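You operate a simulated robot arm through the tools that you are given. There is no shell and no other tool.

Carry out the task below with a simulated robot arm. There is one attempt and no reset: what you move stays moved.

TASK
Measure the bench lock ring on the height gauge and stack the spacer that makes 36.0 mm.
Fine: check the stack under the plunger and slide the table out.

Only the result counts: the job must be done as asked and must still hold three seconds after the hand-in. Knocking over, shifting, dropping, spilling or breaking anything else fails it.

THE ROBOT
A 7-joint arm with a two-finger parallel gripper, fixed in place. Base frame: the origin is on the floor under the middle of its stand, x ahead of it, y to its left, z up. Units: mm, rad, N and s.
With the tool pointing down near the work surface it reaches from about 420 to 900 mm from the base axis. Its first joint turns from -2.496 to 2.496 rad. Payload 3 kg.
The TCP is the grasp point between the finger pads, 30 mm short of the fingertips. In the tool frame z runs along the fingers and y along their closing line. Largest opening 94 mm; finger width 28, thickness 10; the body of the gripper, 50 by 96 mm, starts 55 mm behind the TCP.
Orientation is that of the tool frame in the base frame, as a unit quaternion [x, y, z, w]. With the fingers straight down and closing along the base's y, the tool's x points along the base's -x, its y along +y and its z along -z.

THE INTERFACE
- The arm moves only by the tool move_arm. Its argument "steps" is text: rows parted by semicolons, each of 7 numbers parted by spaces: the closure, from 0 (fully open) to 1 (shut), then the shift along the tool's x, y, z in mm, then the turn, a rotation vector about the tool's x, y, z in rad. In form: hand x y z rx ry rz; .... A call has 1 to 20 rows; each row shifts and turns the commanded pose from where the row before left it, along the tool's axes as they then stand. Each row takes 0.2 s and may step no farther than 50 mm and 0.15 rad from the row before; otherwise, or with a gripper value out of range, the whole call is refused. Where a pose cannot be reached the arm comes as near as it can. A force on the tool above 90 N (or 10 N above the force at the start of the call, whichever is more), or a blocked arm, ends the call early, and 0.2 s more pass. Each finger travels about 72 mm/s and halts on what it meets, pressing with about 34 N; the grip force reading is that of the motor and also rises with nothing between the fingers. The clock runs only during rows and for 0.2 s after the last one: add rows that do not move to give the fingers time. It gives the time, the measured TCP pose, the force on the tool (base axes), the opening and the grip force at its end, in the units of the frame above (readings bear some noise), with the torque about the TCP (base axes, N m) and any sound that the robot's microphone picked up.
- Cameras (640 x 400 px; columns grow to the right, rows downward): "scene" is fixed at [220.7, 651.5, 1575.6]; the picture's right is [-0.54, -0.84, 0.00], its down [-0.67, 0.43, -0.61] and it looks along [0.51, -0.33, -0.79] (base axes); focal length 304 px, centre (320, 200). "wrist" rides on the gripper at [76, 14, -102] in the tool frame; the picture's right is [-0.18, 0.98, 0.00], its down [-0.75, -0.14, -0.64] and it looks along [-0.63, -0.12, 0.77] (tool axes); focal length 243 px, centre (320, 200). There is no depth. A picture from a camera that has moved, and an enlarged one, comes with that camera's place and axes in the base frame and with its lens.
- camera(camera): a new picture of that camera. No time passes.
- inspect(camera, box): a new picture of the part [left, top, right, bottom] of that camera's present view, enlarged. No time passes.
- close_job(): hands the job in; it is judged then, once.

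Places have to be worked out from the pictures, the camera data and where the tool is seen. Open the gripper and draw the arm clear of the work before you hand the job in, unless the task says otherwise.

The tools are called after "Emit:" as name(argument=value, ...) on one line, values as JSON. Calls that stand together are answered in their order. move_arm: Moves the arm, as the interface text tells. Its arguments: {"type":"object","properties":{"steps":{"type":"string"}},"required":["steps"]} The other tools are called the same way: camera (camera) takes a picture; inspect (camera, box) takes an enlarged picture of a part of a camera's view; close_job () hands the job in.

At the start:

```text
time_s: 0.0
position: [436.9, 334.4, 1269.1]
ee_rot: [-0.001, 1.0, -0.001, 0.0]
force: [0.5, 0.5, 0.1]
moment: [-0.01, 0.01, -0.03]
gripper_width: 93.9
grip_force: 0.1
```

scene: 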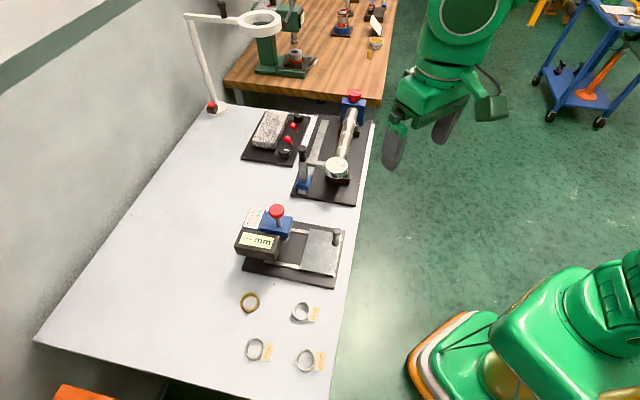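
wrist: 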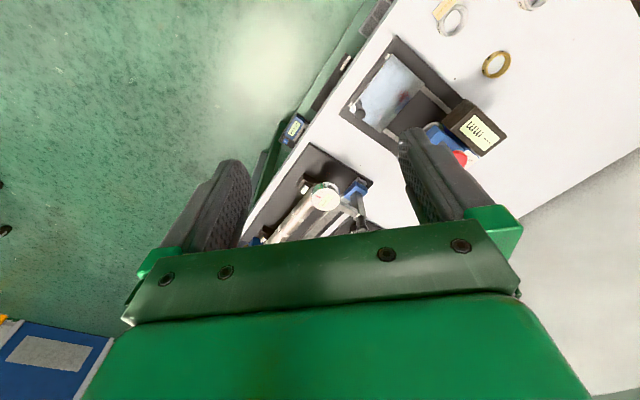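

I'll start by looking closely at the scene: the gauge, the rings, and the labels.

Emit:
inspect(camera="scene", box=[220, 190, 360, 290])

Emit:
inspect(camera="scene", box=[220, 280, 348, 380])

Emit:
inspect(camera="scene", box=[230, 80, 390, 210])

Emit:
inspect(camera="wrist", box=[330, 0, 560, 180])

```text
4.00 times, centred on (290, 240) of scene
camera zoom: at [220.7, 651.5, 1575.6], right [-0.54, -0.84, 0.0], down [-0.67, 0.43, -0.61], along [0.51, -0.33, -0.79], focal length 1215 px, centre (440, 40)
```

zoom: 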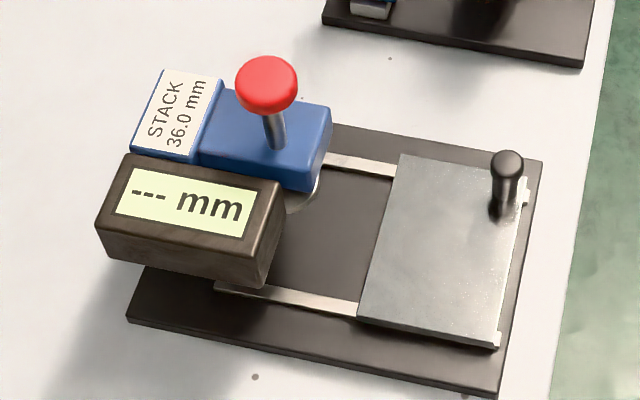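

```text
4.00 times, centred on (284, 330) of scene
camera zoom: at [220.7, 651.5, 1575.6], right [-0.54, -0.84, 0.0], down [-0.67, 0.43, -0.61], along [0.51, -0.33, -0.79], focal length 1215 px, centre (464, -320)
```

zoom: 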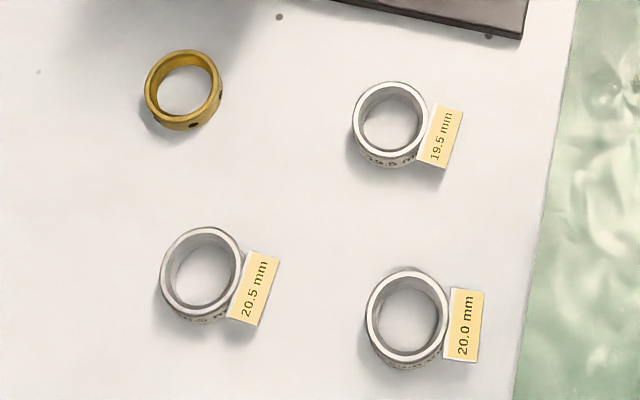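

```text
3.08 times, centred on (310, 145) of scene
camera zoom: at [220.7, 651.5, 1575.6], right [-0.54, -0.84, 0.0], down [-0.67, 0.43, -0.61], along [0.51, -0.33, -0.79], focal length 934 px, centre (351, 369)
```

zoom: 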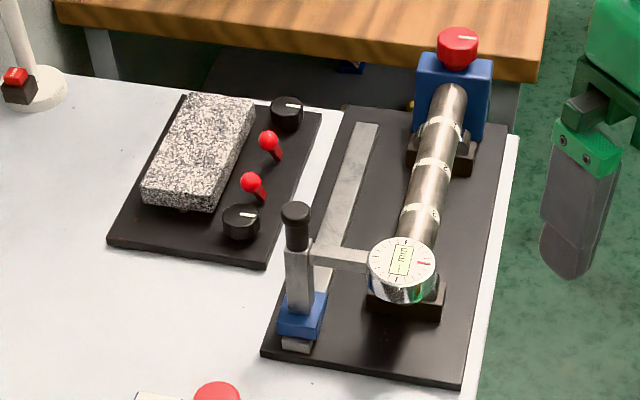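

```text
2.22 times, centred on (445, 90) of wrist
camera zoom: at [360.6, 349.0, 1371.4], right [0.18, 0.98, 0.0], down [0.75, -0.14, 0.64], along [0.63, -0.12, -0.77], focal length 539 px, centre (42, 444)
```

zoom: 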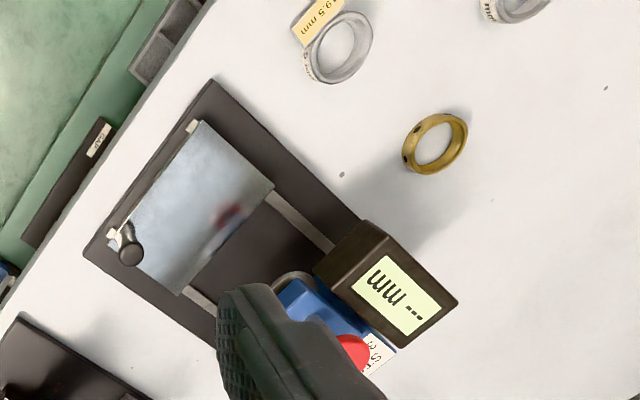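

The bench top looks to be about z≈835, with the gauge rotated about 45° around (525,490), its table already out, and the four rings near x 340–520, y 560–695. I'll move the hand closer to look at the gauge and rings with the wrist camera.

Emit:
move_arm(steps="0 -5 31 25 0 0 0; 0 -5 31 25 0 0 0; 0 -5 31 25 0 0 0; 0 -5 31 25 0 0 0; 0 -5 31 25 0 0 0; 0 0 0 0 0 0 0")

Emit:
camera(camera="wrist")

Emit:
camera(camera="scene")

```text
time_s: 1.4
position: [461.6, 488.6, 1144.2]
ee_rot: [0.0, 1.0, 0.0, 0.0]
force: [-0.8, 0.3, -0.4]
moment: [0.01, -0.01, 0.01]
gripper_width: 94.0
grip_force: 0.1
```

```text
taken
camera wrist: at [385.7, 504.0, 1246.5], right [0.18, 0.98, 0.0], down [0.75, -0.14, 0.64], along [0.63, -0.12, -0.77], focal length 243 px, centre (320, 200)
```

wrist: 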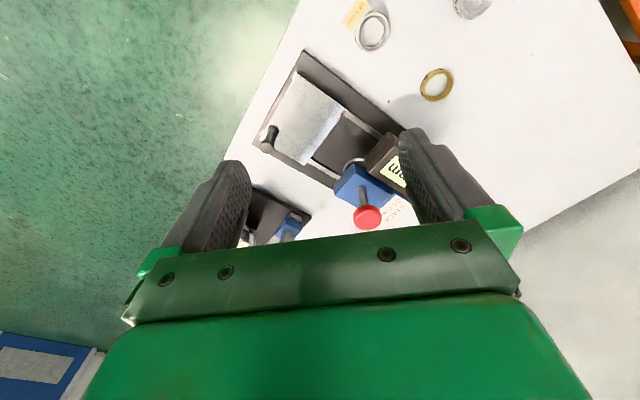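

```text
taken
```

scene: 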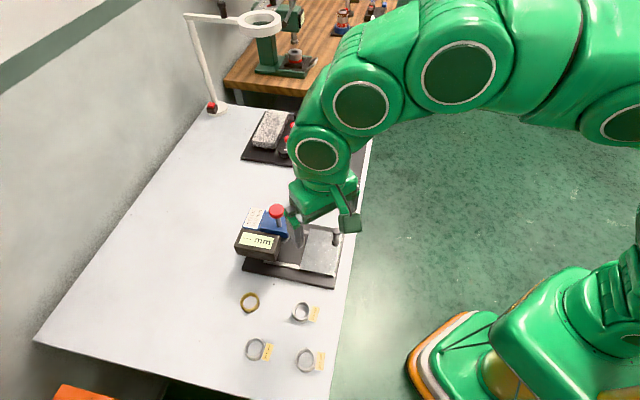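

Emit:
inspect(camera="wrist", box=[250, 30, 420, 240])

Emit:
inspect(camera="wrist", box=[320, 0, 520, 130])

```text
1.90 times, centred on (335, 135) of wrist
camera zoom: at [385.7, 504.0, 1246.5], right [0.18, 0.98, 0.0], down [0.75, -0.14, 0.64], along [0.63, -0.12, -0.77], focal length 462 px, centre (291, 324)
```

zoom: 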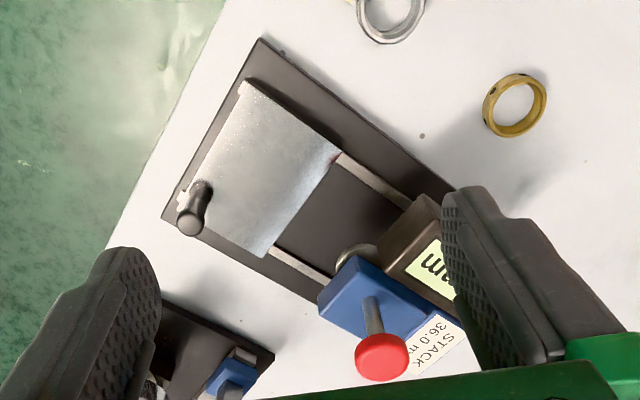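

```text
3.08 times, centred on (420, 65) of wrist
camera zoom: at [385.7, 504.0, 1246.5], right [0.18, 0.98, 0.0], down [0.75, -0.14, 0.64], along [0.63, -0.12, -0.77], focal length 746 px, centre (12, 615)
```

zoom: 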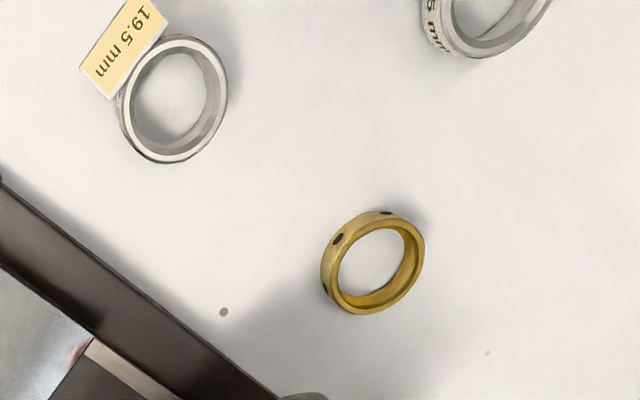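

The ring's clear and the gauge has a slide table with a black handle and a head with a red-topped plunger. I'll back off toward -x and lower to see under the head from a flatter angle.

Emit:
move_arm(steps="0 33 -2 33 0 0 0; 0 33 -2 33 0 0 0; 0 33 -2 33 0 0 0; 0 33 -2 33 0 0 0; 0 0 0 0 0 0 0")

Emit:
camera(camera="wrist")

Emit:
inspect(camera="wrist", box=[240, 80, 400, 240])

```text
time_s: 2.6
position: [331.0, 481.6, 1010.4]
ee_rot: [0.0, 1.0, 0.001, 0.001]
force: [0.4, 0.4, 0.1]
moment: [0.0, 0.02, -0.01]
gripper_width: 93.8
grip_force: 0.0
```

```text
taken
camera wrist: at [254.9, 496.4, 1112.7], right [0.18, 0.98, 0.0], down [0.75, -0.14, 0.64], along [0.63, -0.12, -0.77], focal length 243 px, centre (320, 200)
```

wrist: 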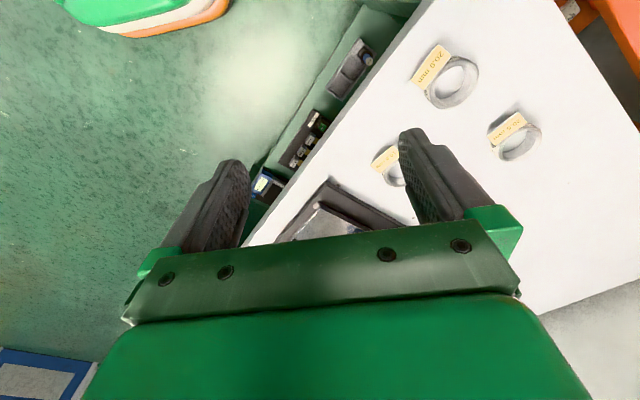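

```text
2.50 times, centred on (320, 160) of wrist
camera zoom: at [254.9, 496.4, 1112.7], right [0.18, 0.98, 0.0], down [0.75, -0.14, 0.64], along [0.63, -0.12, -0.77], focal length 606 px, centre (320, 300)
```

zoom: 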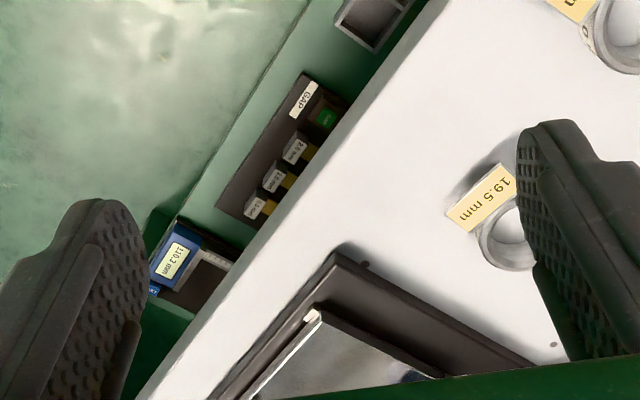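

The gripper hides what is ahead of it, so I'll zoom the scene camera on the head and plunger region as it is now unobstructed.

Emit:
inspect(camera="scene", box=[230, 195, 310, 245])

Emit:
inspect(camera="scene", box=[280, 220, 360, 290])

Emit:
inspect(camera="scene", box=[235, 285, 335, 375])

```text
8.00 times, centred on (270, 220) of scene
camera zoom: at [220.7, 651.5, 1575.6], right [-0.54, -0.84, 0.0], down [-0.67, 0.43, -0.61], along [0.51, -0.33, -0.79], focal length 2429 px, centre (720, 40)
```

zoom: 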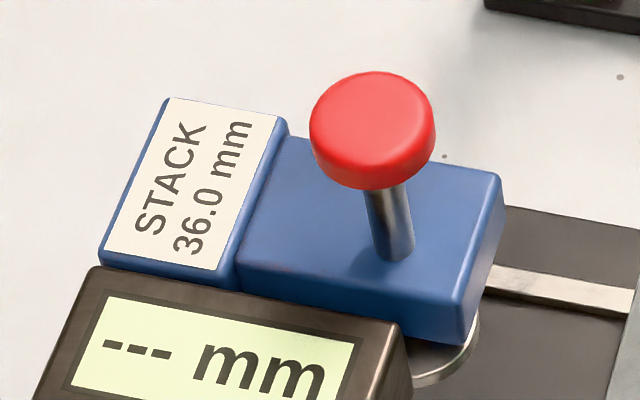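

```text
5.71 times, centred on (320, 255) of scene
camera zoom: at [220.7, 651.5, 1575.6], right [-0.54, -0.84, 0.0], down [-0.67, 0.43, -0.61], along [0.51, -0.33, -0.79], focal length 1735 px, centre (320, -114)
```

zoom: 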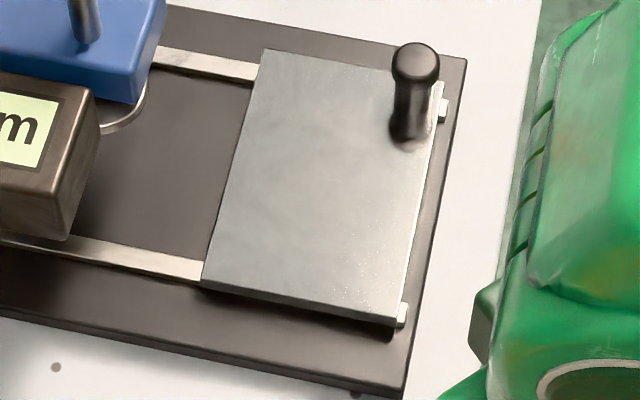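

```text
4.44 times, centred on (285, 330) of scene
camera zoom: at [220.7, 651.5, 1575.6], right [-0.54, -0.84, 0.0], down [-0.67, 0.43, -0.61], along [0.51, -0.33, -0.79], focal length 1350 px, centre (476, -378)
```

zoom: 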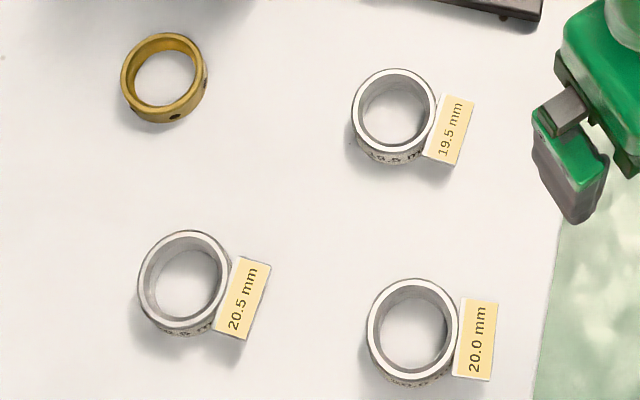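

The bench and gauge are turned 45° to the base; the red knob tops a rod through the blue head with a flat foot beneath. I'll turn the hand 45° (closing across the slide), go to the table's outer side and tilt the camera flatter to see foot, table and handle.

Emit:
move_arm(steps="0 0 0 0 0 0 -0.131; 0 0 0 0 0 0 -0.131; 0 0 0 0 0 0 -0.131; 0 0 0 0 0 0 -0.131; 0 0 0 0 0 0 -0.131; 0 0 0 0 0 0 -0.130; 0 -5 -35 0 0 0 0; 0 -5 -35 0 0 0 0; 0 -5 -35 0 0 0 0; 0 -5 -35 0 0 0 0; 0 -5 -35 0 0 0 0; 0 0 0 10 0 -0.15 0; 0 0 0 10 0 -0.15 0; 0 0 0 10 0 -0.15 0; 0 0 0 10 0 -0.15 0; 0 0 0 0 0 0 0")

Emit:
camera(camera="wrist")

Emit:
camera(camera="scene")

```text
time_s: 6.0
position: [476.4, 381.6, 973.6]
ee_rot: [-0.365, 0.883, 0.113, 0.273]
force: [0.4, -0.1, -0.3]
moment: [-0.02, 0.04, 0.03]
gripper_width: 94.0
grip_force: 0.1
```

```text
taken
camera wrist: at [381.2, 307.6, 1015.4], right [-0.59, 0.8, 0.1], down [0.28, 0.08, 0.96], along [0.76, 0.59, -0.28], focal length 243 px, centre (320, 200)
```

wrist: 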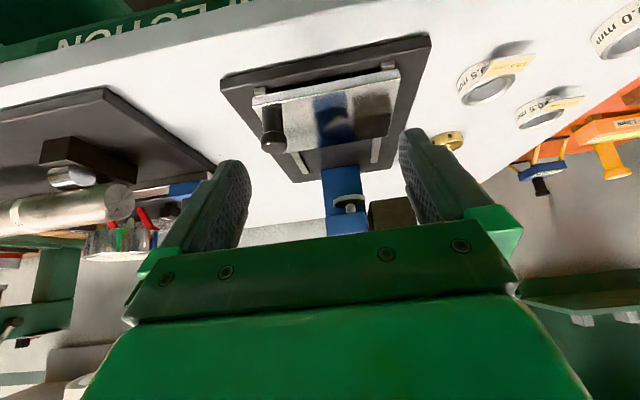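

```text
taken
```

scene: 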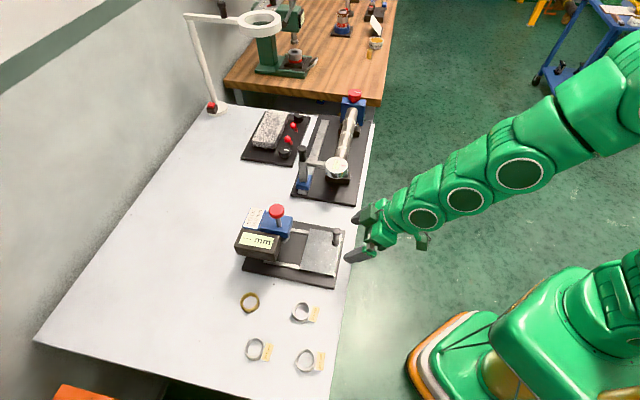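

The flatter view shows the table, handle, rear column and foot upside down. I'll enlarge it.

Emit:
inspect(camera="wrist", box=[230, 40, 430, 240])

Emit:
inspect(camera="wrist", box=[290, 160, 410, 240])

Emit:
inspect(camera="wrist", box=[420, 20, 640, 180])

```text
2.00 times, centred on (330, 140) of wrist
camera zoom: at [381.2, 307.6, 1015.4], right [-0.59, 0.8, 0.1], down [0.28, 0.08, 0.96], along [0.76, 0.59, -0.28], focal length 485 px, centre (300, 320)
```

zoom: 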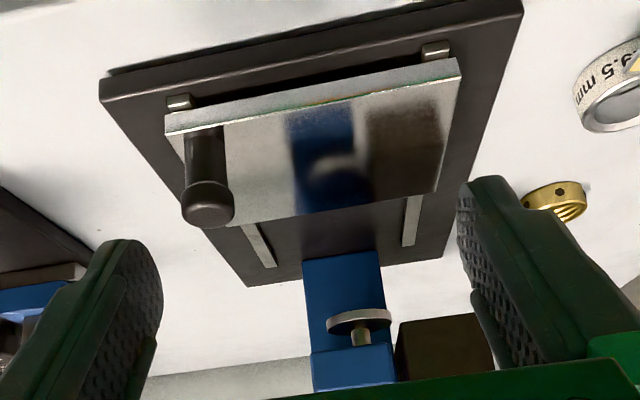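

```text
5.00 times, centred on (350, 200) of wrist
camera zoom: at [381.2, 307.6, 1015.4], right [-0.59, 0.8, 0.1], down [0.28, 0.08, 0.96], along [0.76, 0.59, -0.28], focal length 1213 px, centre (170, 200)
```

zoom: 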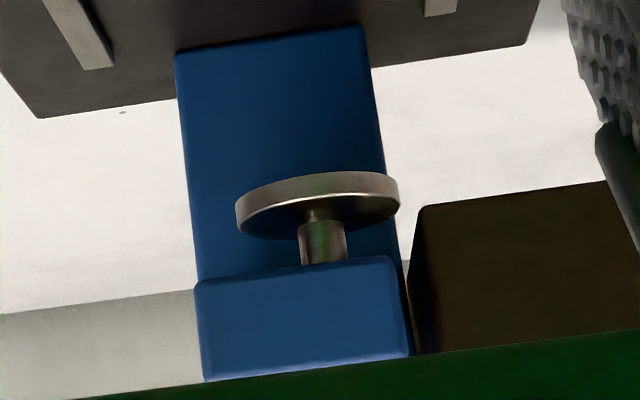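

```text
2.50 times, centred on (530, 100) of wrist
camera zoom: at [381.2, 307.6, 1015.4], right [-0.59, 0.8, 0.1], down [0.28, 0.08, 0.96], along [0.76, 0.59, -0.28], focal length 606 px, centre (-205, 450)
```

zoom: 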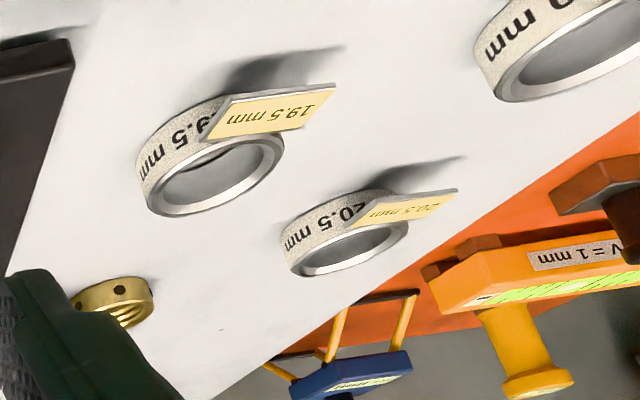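

Triangulating, the plunger axis is near (597,520), table top z≈877, handle knob near (544,392,907), bench ≈842, brass ring near (517,662). Before loading anything I'll learn the slide travel with the empty table: turn the hand so it closes along the slide and tilt its body away from the head.

Emit:
move_arm(steps="0 0 0 -10 0 0.15 0; 0 0 0 -10 0 0.15 0; 0 0 0 -10 0 0.15 0; 0 0 0 -10 0 0.15 0; 0 0 0 0 0 0 0.131; 0 0 0 0 0 0 0.131; 0 0 0 0 0 0 0.131; 0 0 0 0 0 0 0.131; 0 0 0 0 0 0 0.131; 0 0 0 0 0 0 0.131; 0 0 0 0 0 0 0.131; 0 0 0 0 0 0 0.131; 0 0 0 0 0 0 0.131; 0 0 0 0 0 0 0.131; 0 0 0 0 0 0 0.131; 0 0 0 0 0 0 0.130; 0 0 0 0 0 0 0")

Emit:
camera(camera="wrist")

```text
time_s: 9.6
position: [466.2, 370.5, 1009.9]
ee_rot: [0.384, 0.923, 0.0, -0.001]
force: [0.7, 0.3, 0.1]
moment: [-0.04, -0.03, -0.04]
gripper_width: 94.0
grip_force: 0.2
```

```text
taken
camera wrist: at [423.9, 435.7, 1112.5], right [0.83, 0.56, 0.0], down [0.43, -0.63, 0.64], along [0.36, -0.53, -0.77], focal length 243 px, centre (320, 200)
```

wrist: 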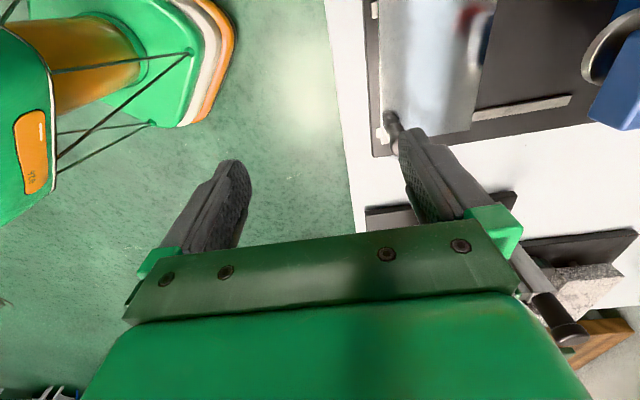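

Orientation is right (tool x across the slide, closing along it). I'll move above the handle with a narrower opening, tilt, and look.

Emit:
move_arm(steps="0.3 -20 35 20 0 0 0; 0.3 -20 35.5 20 0 0 0; 0.3 0 0 0 0 0.117 0; 0.3 0 0 0 0 0.117 0; 0.3 0 0 0 0 0.116 0; 0.3 0 0 0 0 0 0")

Emit:
camera(camera="wrist")

Emit:
inspect(camera="scene", box=[250, 180, 390, 280])

```text
time_s: 11.0
position: [545.1, 393.2, 970.9]
ee_rot: [0.378, 0.909, 0.067, -0.161]
force: [0.1, -0.1, 0.1]
moment: [0.0, 0.01, -0.01]
gripper_width: 65.9
grip_force: 0.0
```

```text
taken
camera wrist: at [530.7, 429.3, 1093.0], right [0.82, 0.57, -0.06], down [0.56, -0.76, 0.34], along [0.15, -0.32, -0.94], focal length 243 px, centre (320, 200)
```

wrist: 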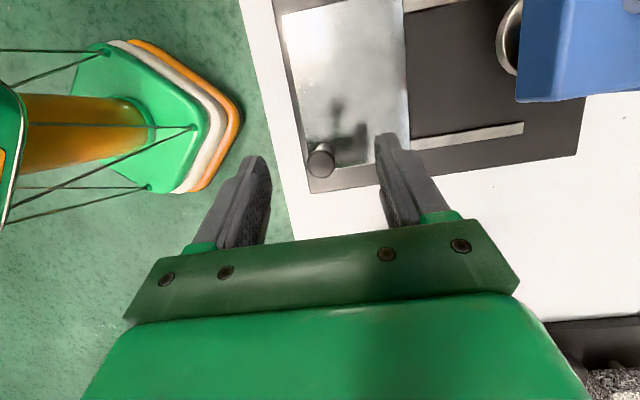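

```text
4.00 times, centred on (320, 230) of scene
camera zoom: at [220.7, 651.5, 1575.6], right [-0.54, -0.84, 0.0], down [-0.67, 0.43, -0.61], along [0.51, -0.33, -0.79], focal length 1215 px, centre (320, 80)
```

zoom: 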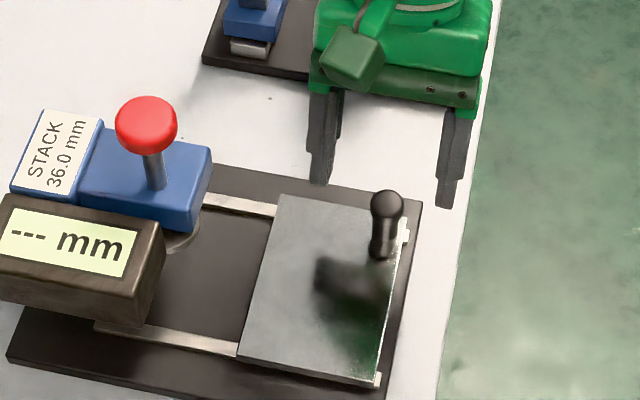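

The handle sits at about (542,393.5), nearly centred under the fingers. I'll descend so the tilted fingers flank the knob, stopping above the table, then check.

Emit:
move_arm(steps="0.3 -7 -0.5 17 0 0 0; 0.3 -7 -0.5 17 0 0 0; 0.3 -7 -0.6 16 0 0 0; 0.3 0 0 0 0 0 0")

Emit:
camera(camera="wrist")

Emit:
inspect(camera="scene", box=[280, 200, 380, 270])

```text
time_s: 12.0
position: [547.0, 389.3, 915.8]
ee_rot: [0.377, 0.91, 0.066, -0.161]
force: [0.6, 0.3, 1.1]
moment: [-0.01, 0.0, -0.01]
gripper_width: 65.9
grip_force: 0.0
```

```text
taken
camera wrist: at [531.5, 425.3, 1038.6], right [0.82, 0.57, -0.06], down [0.56, -0.76, 0.34], along [0.15, -0.32, -0.94], focal length 243 px, centre (320, 200)
```

wrist: 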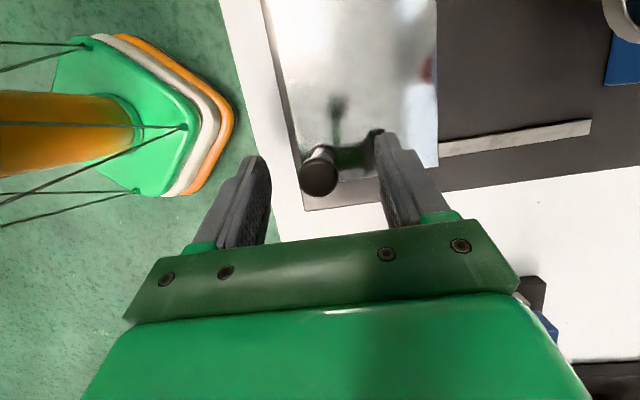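

```text
5.71 times, centred on (330, 235) of scene
camera zoom: at [220.7, 651.5, 1575.6], right [-0.54, -0.84, 0.0], down [-0.67, 0.43, -0.61], along [0.51, -0.33, -0.79], focal length 1735 px, centre (263, 0)
```

zoom: 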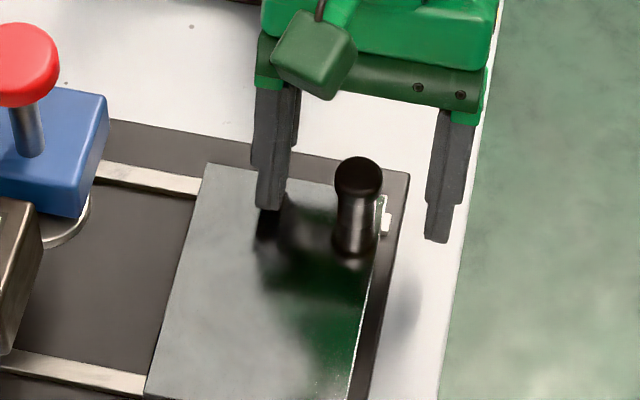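

The fingers flank the handle knob at the right height. I'll close on it.

Emit:
move_arm(steps="0.7 0 0 0 0 0 0; 1 0 0 0 0 0 0; 1 0 0 0 0 0 0; 1 0 0 0 0 0 0; 1 0 0 0 0 0 0")

Emit:
camera(camera="wrist")

```text
time_s: 13.2
position: [546.5, 389.6, 915.4]
ee_rot: [0.377, 0.91, 0.067, -0.161]
force: [-1.1, 0.6, 2.7]
moment: [-0.26, 0.23, 0.03]
gripper_width: 21.7
grip_force: 34.5
```

```text
taken
camera wrist: at [531.4, 425.4, 1038.6], right [0.82, 0.57, -0.06], down [0.56, -0.76, 0.34], along [0.15, -0.32, -0.94], focal length 243 px, centre (320, 200)
```

wrist: 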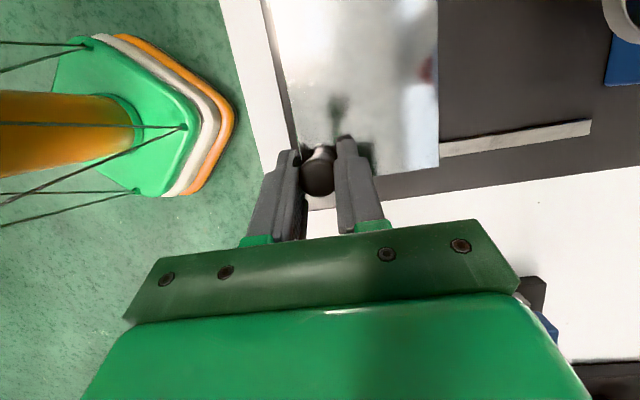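

The handle is held (21.7 mm, 34 N). I'll slide the empty table inward along the slide, 60 mm first.

Emit:
move_arm(steps="1 0 10 0 0 0 0; 1 0 10 0 0 0 0; 1 0 10 0 0 0 0; 1 0 10 0 0 0 0; 1 0 10 0 0 0 0; 1 0 10 0 0 0 0; 1 0 0 0 0 0 0")

Emit:
camera(camera="wrist")

Emit:
inspect(camera="scene", box=[230, 180, 370, 280])

```text
time_s: 14.8
position: [589.5, 431.5, 915.3]
ee_rot: [0.378, 0.909, 0.067, -0.16]
force: [17.3, -14.8, 16.9]
moment: [-0.37, 0.25, -0.05]
gripper_width: 21.8
grip_force: 34.1
```

```text
taken
camera wrist: at [573.6, 468.2, 1038.5], right [0.82, 0.57, -0.06], down [0.56, -0.76, 0.35], along [0.15, -0.32, -0.94], focal length 243 px, centre (320, 200)
```

wrist: 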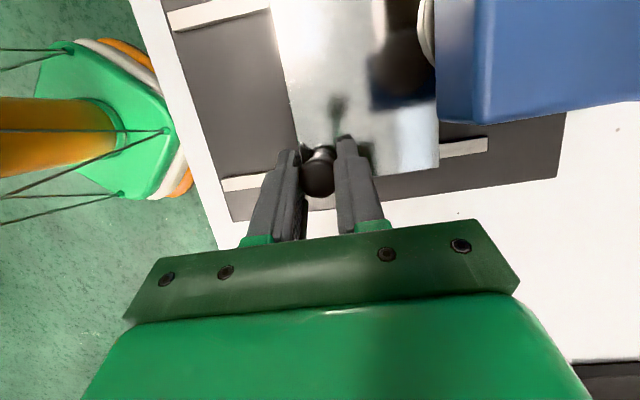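

```text
4.00 times, centred on (300, 230) of scene
camera zoom: at [220.7, 651.5, 1575.6], right [-0.54, -0.84, 0.0], down [-0.67, 0.43, -0.61], along [0.51, -0.33, -0.79], focal length 1215 px, centre (400, 80)
```

zoom: 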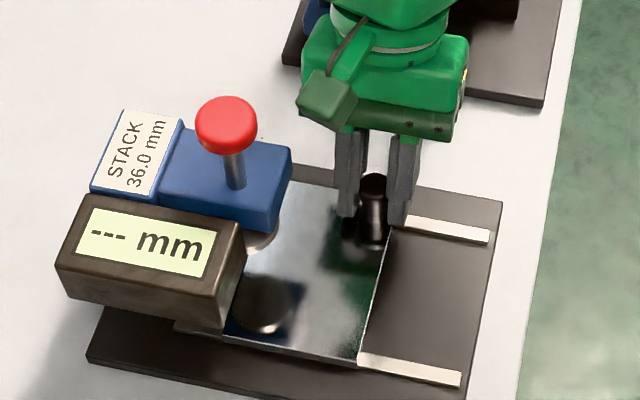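

The table slides well, but there's a ~23 N sideways load: the slide runs slightly less than 45°. I'll relieve it by a small sideways shift and read the force.

Emit:
move_arm(steps="1 -0.8 0 -0.8 0 0 0; 1 0 0 0 0 0 0")

```text
time_s: 15.4
position: [587.6, 431.1, 915.5]
ee_rot: [0.376, 0.91, 0.066, -0.161]
force: [7.9, -5.8, 4.1]
moment: [-0.14, -1.08, -0.05]
gripper_width: 21.9
grip_force: 34.1
```

Emit:
move_arm(steps="1 -0.5 10 -0.2 0 0 0; 1 -0.2 10 -0.05 0 0 0; 1 0 0 0 0 0 0")

Emit:
inspect(camera="scene", box=[230, 180, 370, 280])

```text
time_s: 16.2
position: [602.6, 446.3, 914.7]
ee_rot: [0.376, 0.91, 0.066, -0.161]
force: [-14.4, 13.2, -0.4]
moment: [0.82, -0.01, 0.02]
gripper_width: 21.6
grip_force: 33.9
```

```text
4.00 times, centred on (300, 230) of scene
camera zoom: at [220.7, 651.5, 1575.6], right [-0.54, -0.84, 0.0], down [-0.67, 0.43, -0.61], along [0.51, -0.33, -0.79], focal length 1215 px, centre (400, 80)
```

zoom: 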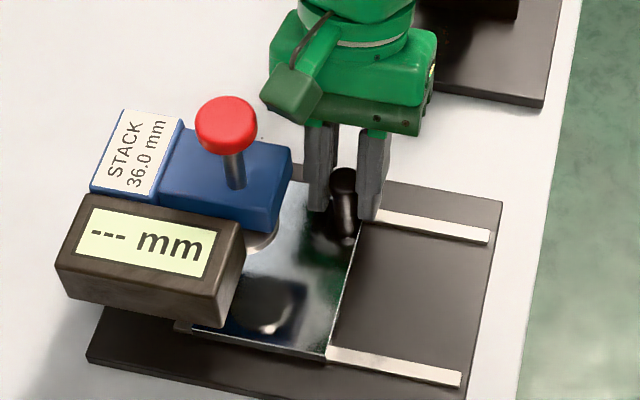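

Force swung to the other side, so I overcorrected by about half a millimetre; I'll undo that and keep going inward in small steps.

Emit:
move_arm(steps="1 0.5 5 0.15 0 0 0; 1 0 8 0 0 0 0; 1 0 0 0 0 0 0")

Emit:
camera(camera="wrist")

Emit:
inspect(camera="scene", box=[230, 180, 370, 280])

```text
time_s: 17.0
position: [614.5, 452.3, 916.5]
ee_rot: [0.378, 0.91, 0.067, -0.16]
force: [2.9, -8.8, 6.5]
moment: [1.68, 1.76, -0.13]
gripper_width: 21.8
grip_force: 34.4
```

```text
taken
camera wrist: at [598.9, 489.5, 1039.2], right [0.82, 0.57, -0.06], down [0.55, -0.76, 0.35], along [0.15, -0.32, -0.94], focal length 243 px, centre (320, 200)
```

wrist: 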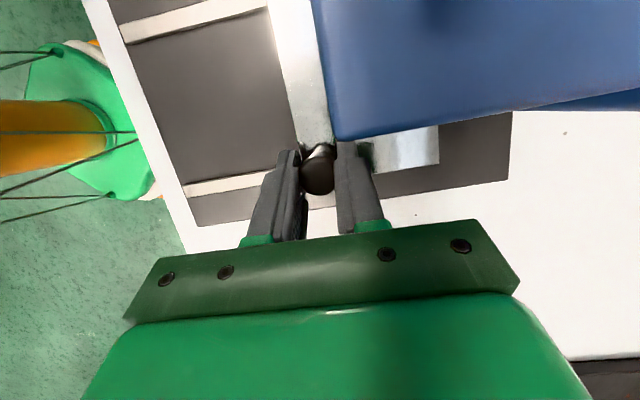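

```text
4.00 times, centred on (300, 230) of scene
camera zoom: at [220.7, 651.5, 1575.6], right [-0.54, -0.84, 0.0], down [-0.67, 0.43, -0.61], along [0.51, -0.33, -0.79], focal length 1215 px, centre (400, 80)
```

zoom: 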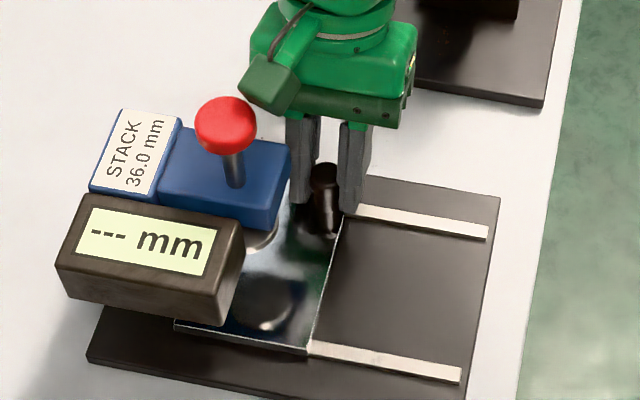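

The last step showed a moment and a ~4 mm sideways offset, so something may be touching the head. I'll re-take the same enlarged view as at the start to check whether the gauge itself has shifted.

Emit:
inspect(camera="scene", box=[220, 190, 360, 290])

Emit:
inspect(camera="wrist", box=[260, 100, 420, 220])

Emit:
inspect(camera="scene", box=[270, 180, 330, 240])

```text
4.00 times, centred on (290, 240) of scene
camera zoom: at [220.7, 651.5, 1575.6], right [-0.54, -0.84, 0.0], down [-0.67, 0.43, -0.61], along [0.51, -0.33, -0.79], focal length 1215 px, centre (440, 40)
```

zoom: 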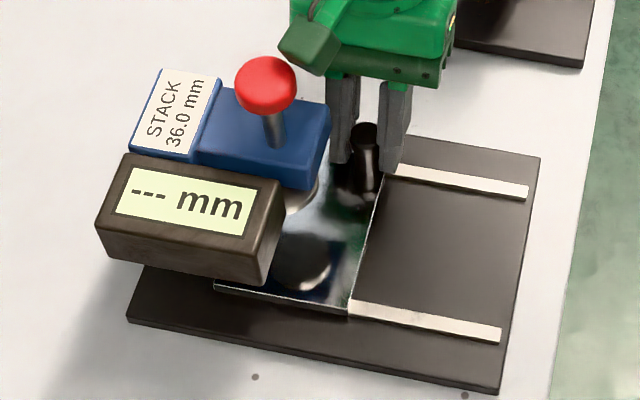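

```text
3.33 times, centred on (340, 160) of wrist
camera zoom: at [598.9, 489.5, 1039.2], right [0.82, 0.57, -0.06], down [0.55, -0.76, 0.35], along [0.15, -0.32, -0.94], focal length 809 px, centre (253, 333)
```

zoom: 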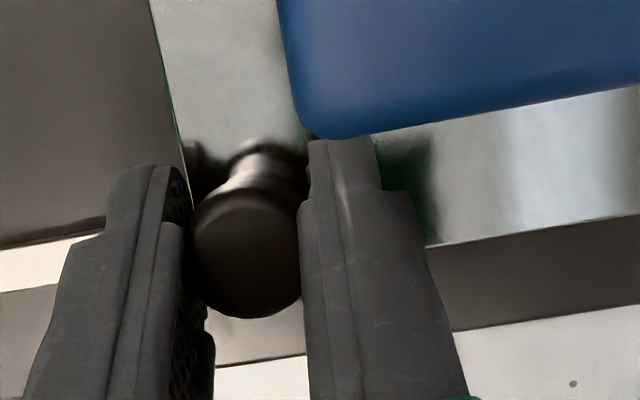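

```text
6.67 times, centred on (300, 210) of scene
camera zoom: at [220.7, 651.5, 1575.6], right [-0.54, -0.84, 0.0], down [-0.67, 0.43, -0.61], along [0.51, -0.33, -0.79], focal length 2024 px, centre (453, 133)
```

zoom: 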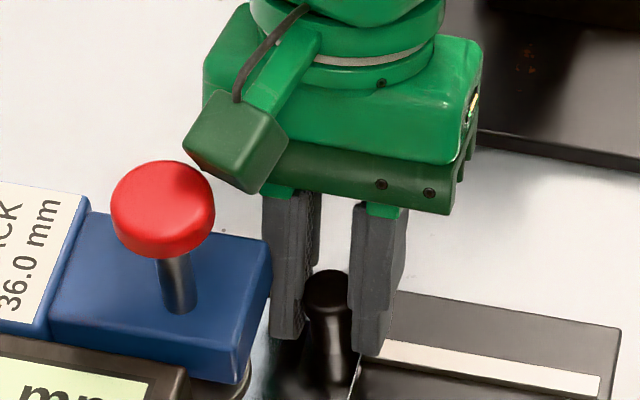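

The shape of the load (moment about the slide axis, push away from the head) and the picture suggest the camera housing on my wrist touched the red knob, nudging the gauge by a millimetre or so. I'll back the table out 15 mm at once to break that contact.

Emit:
move_arm(steps="1 0 -5 0 0 0 0; 1 0 -5 0 0 0 0; 1 0 -5 0 0 0 0; 1 0 0 0 0 0 0")

Emit:
inspect(camera="scene", box=[220, 190, 360, 290])

Emit:
camera(camera="wrist")

```text
time_s: 18.0
position: [601.7, 442.1, 915.8]
ee_rot: [0.377, 0.91, 0.067, -0.16]
force: [18.4, -20.3, 1.2]
moment: [0.17, -0.55, 0.0]
gripper_width: 21.9
grip_force: 33.9
```

```text
4.00 times, centred on (290, 240) of scene
camera zoom: at [220.7, 651.5, 1575.6], right [-0.54, -0.84, 0.0], down [-0.67, 0.43, -0.61], along [0.51, -0.33, -0.79], focal length 1215 px, centre (440, 40)
```

zoom: 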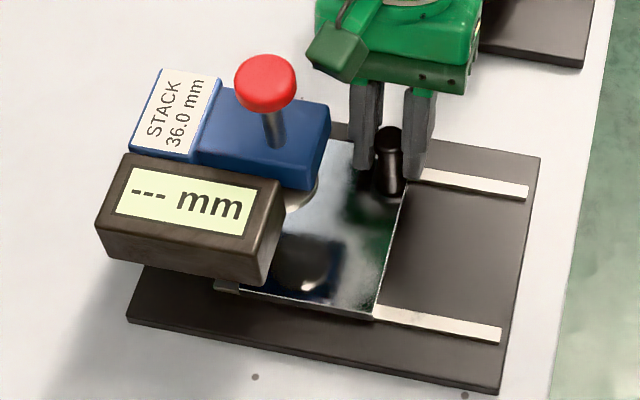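

```text
taken
camera wrist: at [586.7, 479.0, 1039.0], right [0.82, 0.57, -0.06], down [0.56, -0.76, 0.35], along [0.15, -0.32, -0.94], focal length 243 px, centre (320, 200)
```

wrist: 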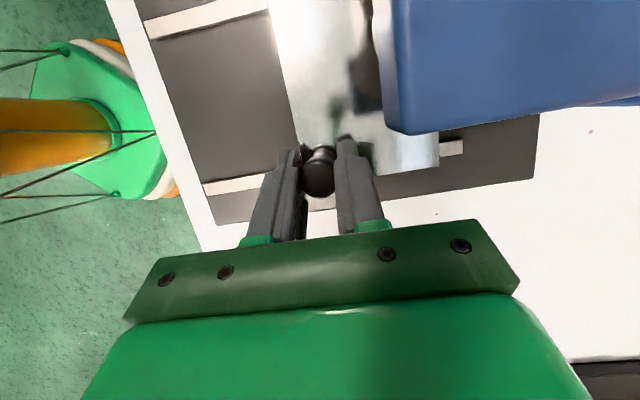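

The contact is broken. I'll compare against my second start-of-job enlargement to see precisely how much the gauge moved.

Emit:
inspect(camera="scene", box=[280, 220, 360, 290])

Emit:
inspect(camera="scene", box=[230, 195, 310, 245])

```text
5.71 times, centred on (320, 255) of scene
camera zoom: at [220.7, 651.5, 1575.6], right [-0.54, -0.84, 0.0], down [-0.67, 0.43, -0.61], along [0.51, -0.33, -0.79], focal length 1735 px, centre (320, -114)
```

zoom: 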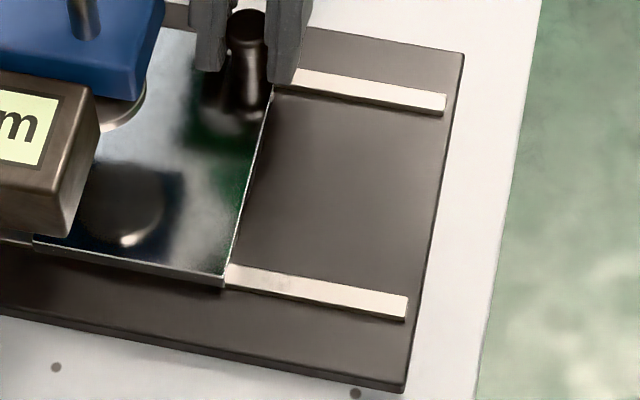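

```text
8.00 times, centred on (270, 220) of scene
camera zoom: at [220.7, 651.5, 1575.6], right [-0.54, -0.84, 0.0], down [-0.67, 0.43, -0.61], along [0.51, -0.33, -0.79], focal length 2429 px, centre (720, 40)
```

zoom: 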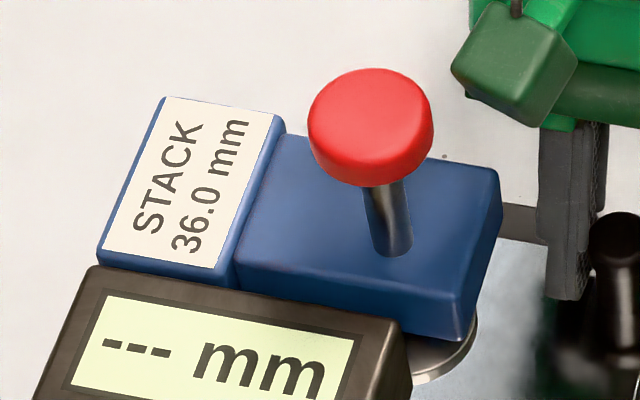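

The gauge's outer end shifted about 2–3 mm toward -n (the head only about 1 mm). I'm still holding the handle with a load in the restoring direction, so I'll try nudging it back by half-millimetre steps.

Emit:
move_arm(steps="1 0.47 0 0.17 0 0 0; 1 0.47 0 0.17 0 0 0; 1 0 0 0 0 0 0")

Emit:
inspect(camera="scene", box=[280, 220, 360, 290])

```text
time_s: 18.8
position: [601.0, 445.2, 915.8]
ee_rot: [0.378, 0.91, 0.066, -0.16]
force: [17.7, -19.2, -0.2]
moment: [0.2, -0.45, -0.01]
gripper_width: 21.9
grip_force: 33.8
```

```text
5.71 times, centred on (320, 255) of scene
camera zoom: at [220.7, 651.5, 1575.6], right [-0.54, -0.84, 0.0], down [-0.67, 0.43, -0.61], along [0.51, -0.33, -0.79], focal length 1735 px, centre (320, -114)
```

zoom: 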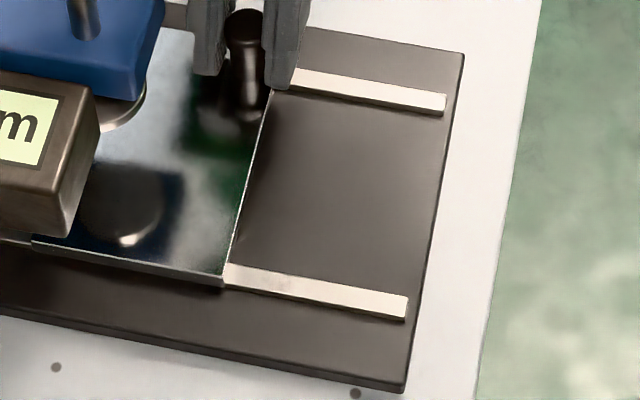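

The grip friction limits the sideways push (~27 N) and the gauge doesn't respond, so I'll leave that ~2 mm alone rather than force it. I'll pull the table back out, relieving the sideways load as I go.

Emit:
move_arm(steps="1 -0.7 -4 -0.3 0 0 0; 1 0 -10 0 0 0 0; 1 0 -10 0 0 0 0; 1 0 -10 0 0 0 0; 1 0 -10 0 0 0 0; 1 0 0 0 0 0 0")

Emit:
inspect(camera="scene", box=[280, 220, 360, 290])

```text
time_s: 20.2
position: [569.9, 412.6, 915.9]
ee_rot: [0.376, 0.91, 0.066, -0.162]
force: [2.4, -3.4, -0.4]
moment: [-0.11, -0.69, 0.01]
gripper_width: 22.0
grip_force: 33.5
```

```text
5.71 times, centred on (320, 255) of scene
camera zoom: at [220.7, 651.5, 1575.6], right [-0.54, -0.84, 0.0], down [-0.67, 0.43, -0.61], along [0.51, -0.33, -0.79], focal length 1735 px, centre (320, -114)
```

zoom: 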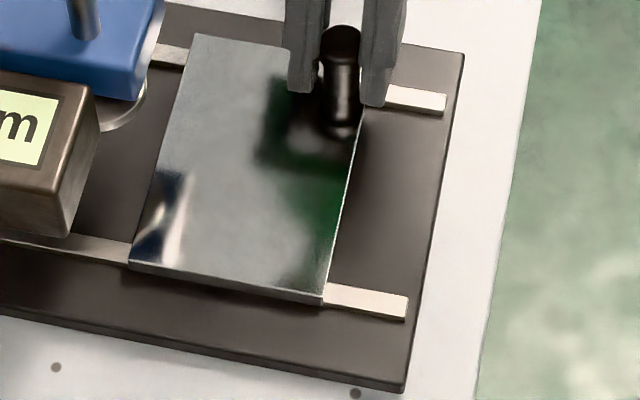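

Force is small and the table follows. I'll pull the remaining ~33 mm back to the starting place.

Emit:
move_arm(steps="1 0 -10 0 0 0 0; 1 0 -10 0 0 0 0; 1 0 -8 0 0 0 0; 1 0 -4 0 0 0 0; 1 0 0 0 0 0 0")

Emit:
inspect(camera="scene", box=[280, 220, 360, 290])

```text
time_s: 21.4
position: [546.1, 389.9, 915.9]
ee_rot: [0.377, 0.91, 0.067, -0.161]
force: [-6.3, 4.2, -0.3]
moment: [0.28, -0.64, -0.08]
gripper_width: 21.9
grip_force: 34.2
```

```text
5.71 times, centred on (320, 255) of scene
camera zoom: at [220.7, 651.5, 1575.6], right [-0.54, -0.84, 0.0], down [-0.67, 0.43, -0.61], along [0.51, -0.33, -0.79], focal length 1735 px, centre (320, -114)
```

zoom: 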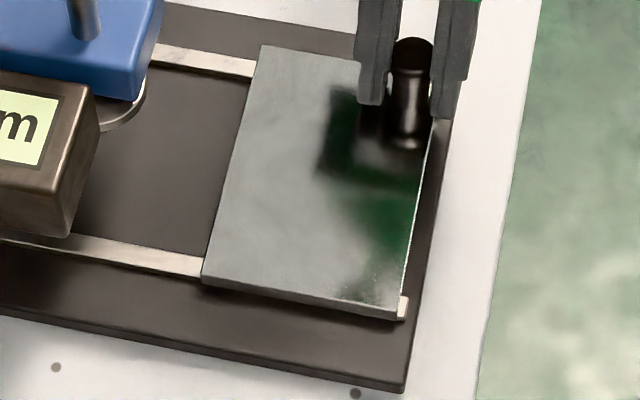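

The table is back at its starting place. I'll release the handle, retreat up along the fingers, straighten, and turn back to the closing-across orientation for picking rings.

Emit:
move_arm(steps="0.3 0 0 0 0 0 0; 0.3 0 0 0 0 0 0; 0.3 0 0 0 0 0 0; 0.3 0 0 -20 0 0 0; 0.3 0 0 -40 0 0 0; 0.3 0 0 -40 0 -0.117 0; 0.3 0 0 -20 0 -0.117 0; 0.2 0 0 0 0 -0.116 0; 0 0 0 0 0 0 0")

Emit:
camera(camera="scene")

```text
time_s: 23.4
position: [574.6, 362.0, 1028.3]
ee_rot: [0.383, 0.924, 0.0, 0.0]
force: [-0.5, -0.5, -0.5]
moment: [-0.03, 0.02, -0.03]
gripper_width: 93.9
grip_force: 0.1
```

```text
taken
```

scene: 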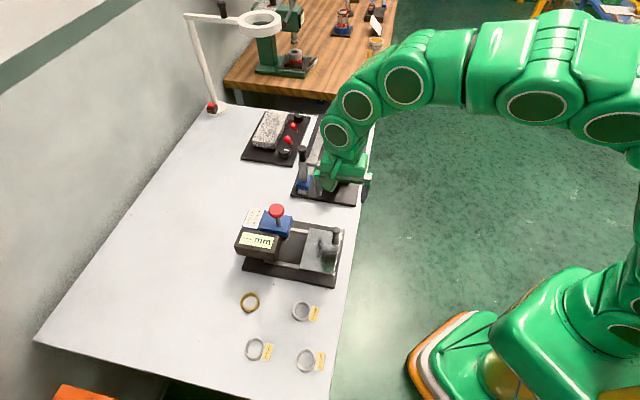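

I'll swing at this height along the outer side (clear of the knob) to the ring's lane, then rotate to the closing-across orientation.

Emit:
move_arm(steps="0 42 0 0 0 0 0; 0 42 0 0 0 0 0; 0 42 0 0 0 0 0; 0 42 0 0 0 0 0; 0 42 0 0 0 0 0; 0 42.5 0 0 0 0 0; 0 0 0 0 0 0 -0.131; 0 0 0 0 0 0 -0.131; 0 0 0 0 0 0 -0.131; 0 0 0 0 0 0 -0.131; 0 0 0 0 0 0 -0.131; 0 0 0 0 0 0 -0.131; 0 0 0 0 0 0 -0.131; 0 0 0 0 0 0 -0.131; 0 0 0 0 0 0 -0.131; 0 0 0 0 0 0 -0.131; 0 0 0 0 0 0 -0.131; 0 0 0 0 0 0 -0.130; 0 0 0 0 0 0 0")

Emit:
camera(camera="wrist")

```text
time_s: 27.4
position: [396.8, 540.7, 1030.2]
ee_rot: [-0.384, 0.923, 0.0, 0.0]
force: [-0.2, 0.2, 0.5]
moment: [-0.01, -0.02, 0.01]
gripper_width: 93.9
grip_force: 0.1
```

```text
taken
camera wrist: at [333.8, 497.8, 1132.3], right [-0.57, 0.82, 0.0], down [0.63, 0.43, 0.64], along [0.53, 0.36, -0.77], focal length 243 px, centre (320, 200)
```

wrist: 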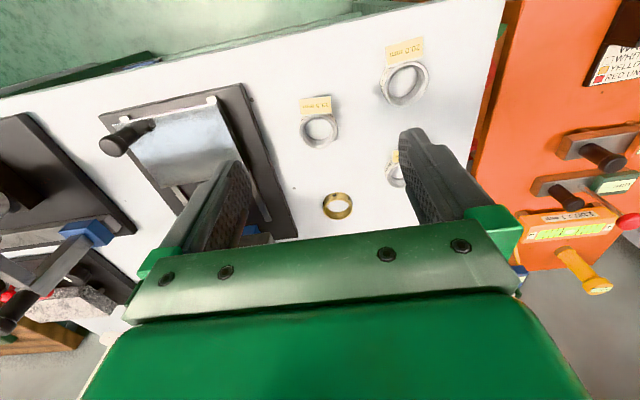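

The brass ring reads at about (521,662) from this view. I'll move over it, coming down to z≈970, and look again.

Emit:
move_arm(steps="0 -43.3 0 15 0 0 0; 0 -43.3 0 15 0 0 0; 0 -43.3 0 15 0 0 0; 0 -43.3 0 15 0 0 0; 0 0 0 0 0 0 0")

Emit:
camera(camera="wrist")

Emit:
inspect(camera="wrist", box=[260, 60, 400, 220])

```text
time_s: 28.6
position: [521.1, 662.9, 967.5]
ee_rot: [-0.383, 0.924, 0.0, -0.001]
force: [0.9, 0.8, 0.0]
moment: [0.04, 0.0, 0.02]
gripper_width: 94.2
grip_force: 0.1
```

```text
taken
camera wrist: at [457.2, 620.0, 1070.2], right [-0.56, 0.83, 0.0], down [0.63, 0.43, 0.64], along [0.53, 0.36, -0.77], focal length 243 px, centre (320, 200)
```

wrist: 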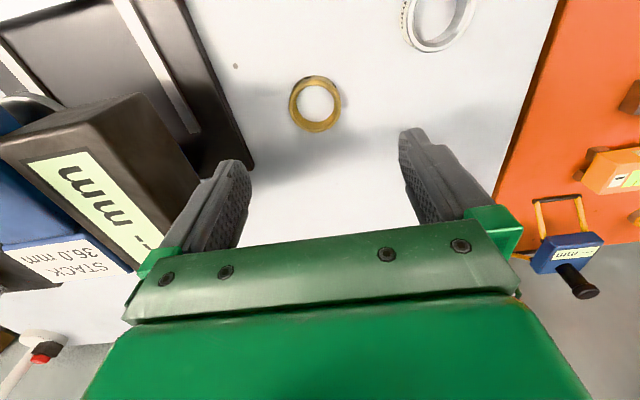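

```text
2.50 times, centred on (330, 140) of wrist
camera zoom: at [457.2, 620.0, 1070.2], right [-0.56, 0.83, 0.0], down [0.63, 0.43, 0.64], along [0.53, 0.36, -0.77], focal length 606 px, centre (295, 350)
```

zoom: 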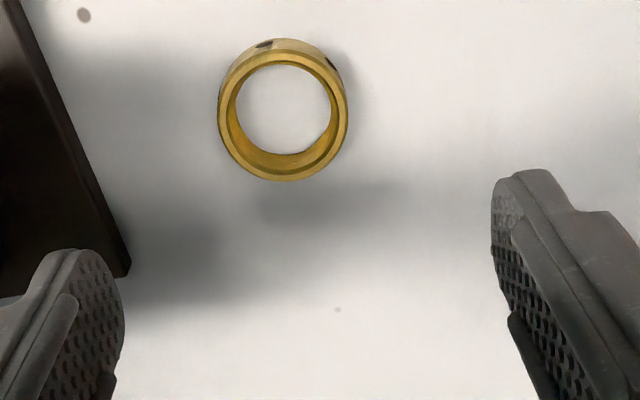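

Triangulating between the wrist views, the ring's top centre is near (520,659.5) with top z≈856. I'll centre over it and come down 60 mm, then check again.

Emit:
move_arm(steps="0 1.6 -0.8 20 0 0 0; 0 1.6 -0.8 20 0 0 0; 0 0 0 20 0 0 0; 0 0 0 0 0 0 0")

Emit:
inspect(camera="wrist", box=[220, 60, 440, 220])

Emit:
inspect(camera="scene", box=[210, 240, 310, 320])

```text
time_s: 29.6
position: [518.8, 659.9, 907.4]
ee_rot: [-0.383, 0.924, -0.001, 0.0]
force: [-0.8, -0.1, 0.1]
moment: [-0.02, 0.03, 0.01]
gripper_width: 94.2
grip_force: 0.1
```

```text
2.50 times, centred on (330, 140) of wrist
camera zoom: at [455.3, 617.6, 1011.0], right [-0.57, 0.82, 0.0], down [0.63, 0.43, 0.64], along [0.53, 0.36, -0.77], focal length 606 px, centre (295, 350)
```

zoom: 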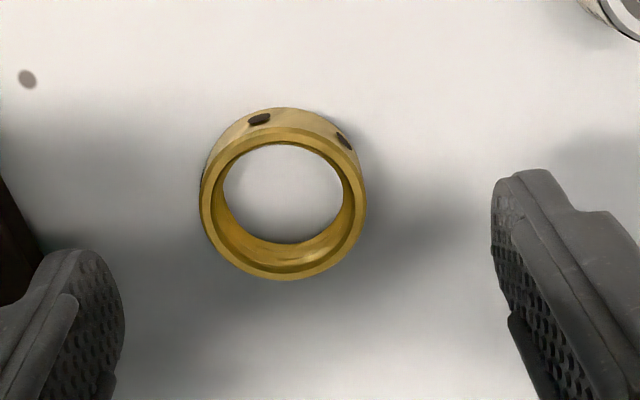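

```text
5.00 times, centred on (260, 280) of scene
camera zoom: at [220.7, 651.5, 1575.6], right [-0.54, -0.84, 0.0], down [-0.67, 0.43, -0.61], along [0.51, -0.33, -0.79], focal length 1518 px, centre (620, -200)
```

zoom: 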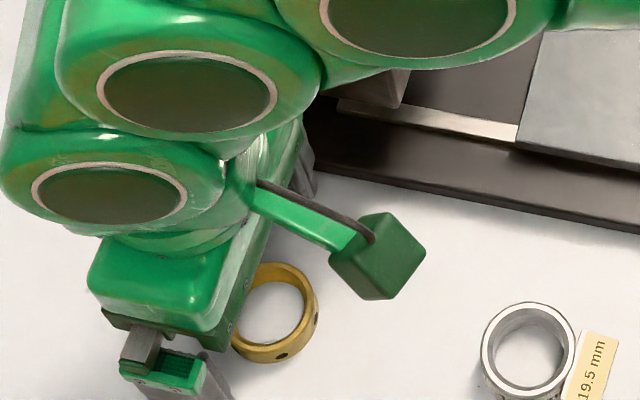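

The ring is at about (520,658.3), top z≈858. I'll shift 1.8 mm across and descend so the fingertips are alongside it, watching the force.

Emit:
move_arm(steps="0 0 -1.8 12 0 0 0; 0 0 0 12 0 0 0; 0 0 0 5 0 0 0; 0 0 0 0 0 0 0")

Emit:
inspect(camera="wrist", box=[220, 100, 440, 240])

```text
time_s: 30.6
position: [520.7, 657.1, 880.5]
ee_rot: [-0.383, 0.924, 0.0, 0.001]
force: [-3.1, -5.2, 12.8]
moment: [-0.04, 0.4, 0.11]
gripper_width: 93.6
grip_force: 0.1
```

```text
2.86 times, centred on (330, 170) of wrist
camera zoom: at [456.3, 615.4, 982.9], right [-0.56, 0.83, 0.0], down [0.63, 0.43, 0.64], along [0.53, 0.36, -0.77], focal length 693 px, centre (291, 286)
```

zoom: 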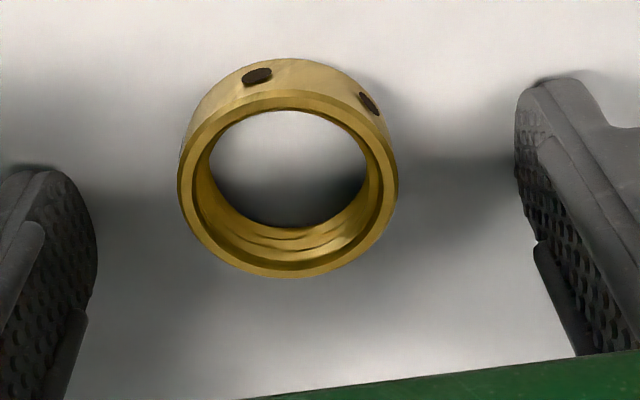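

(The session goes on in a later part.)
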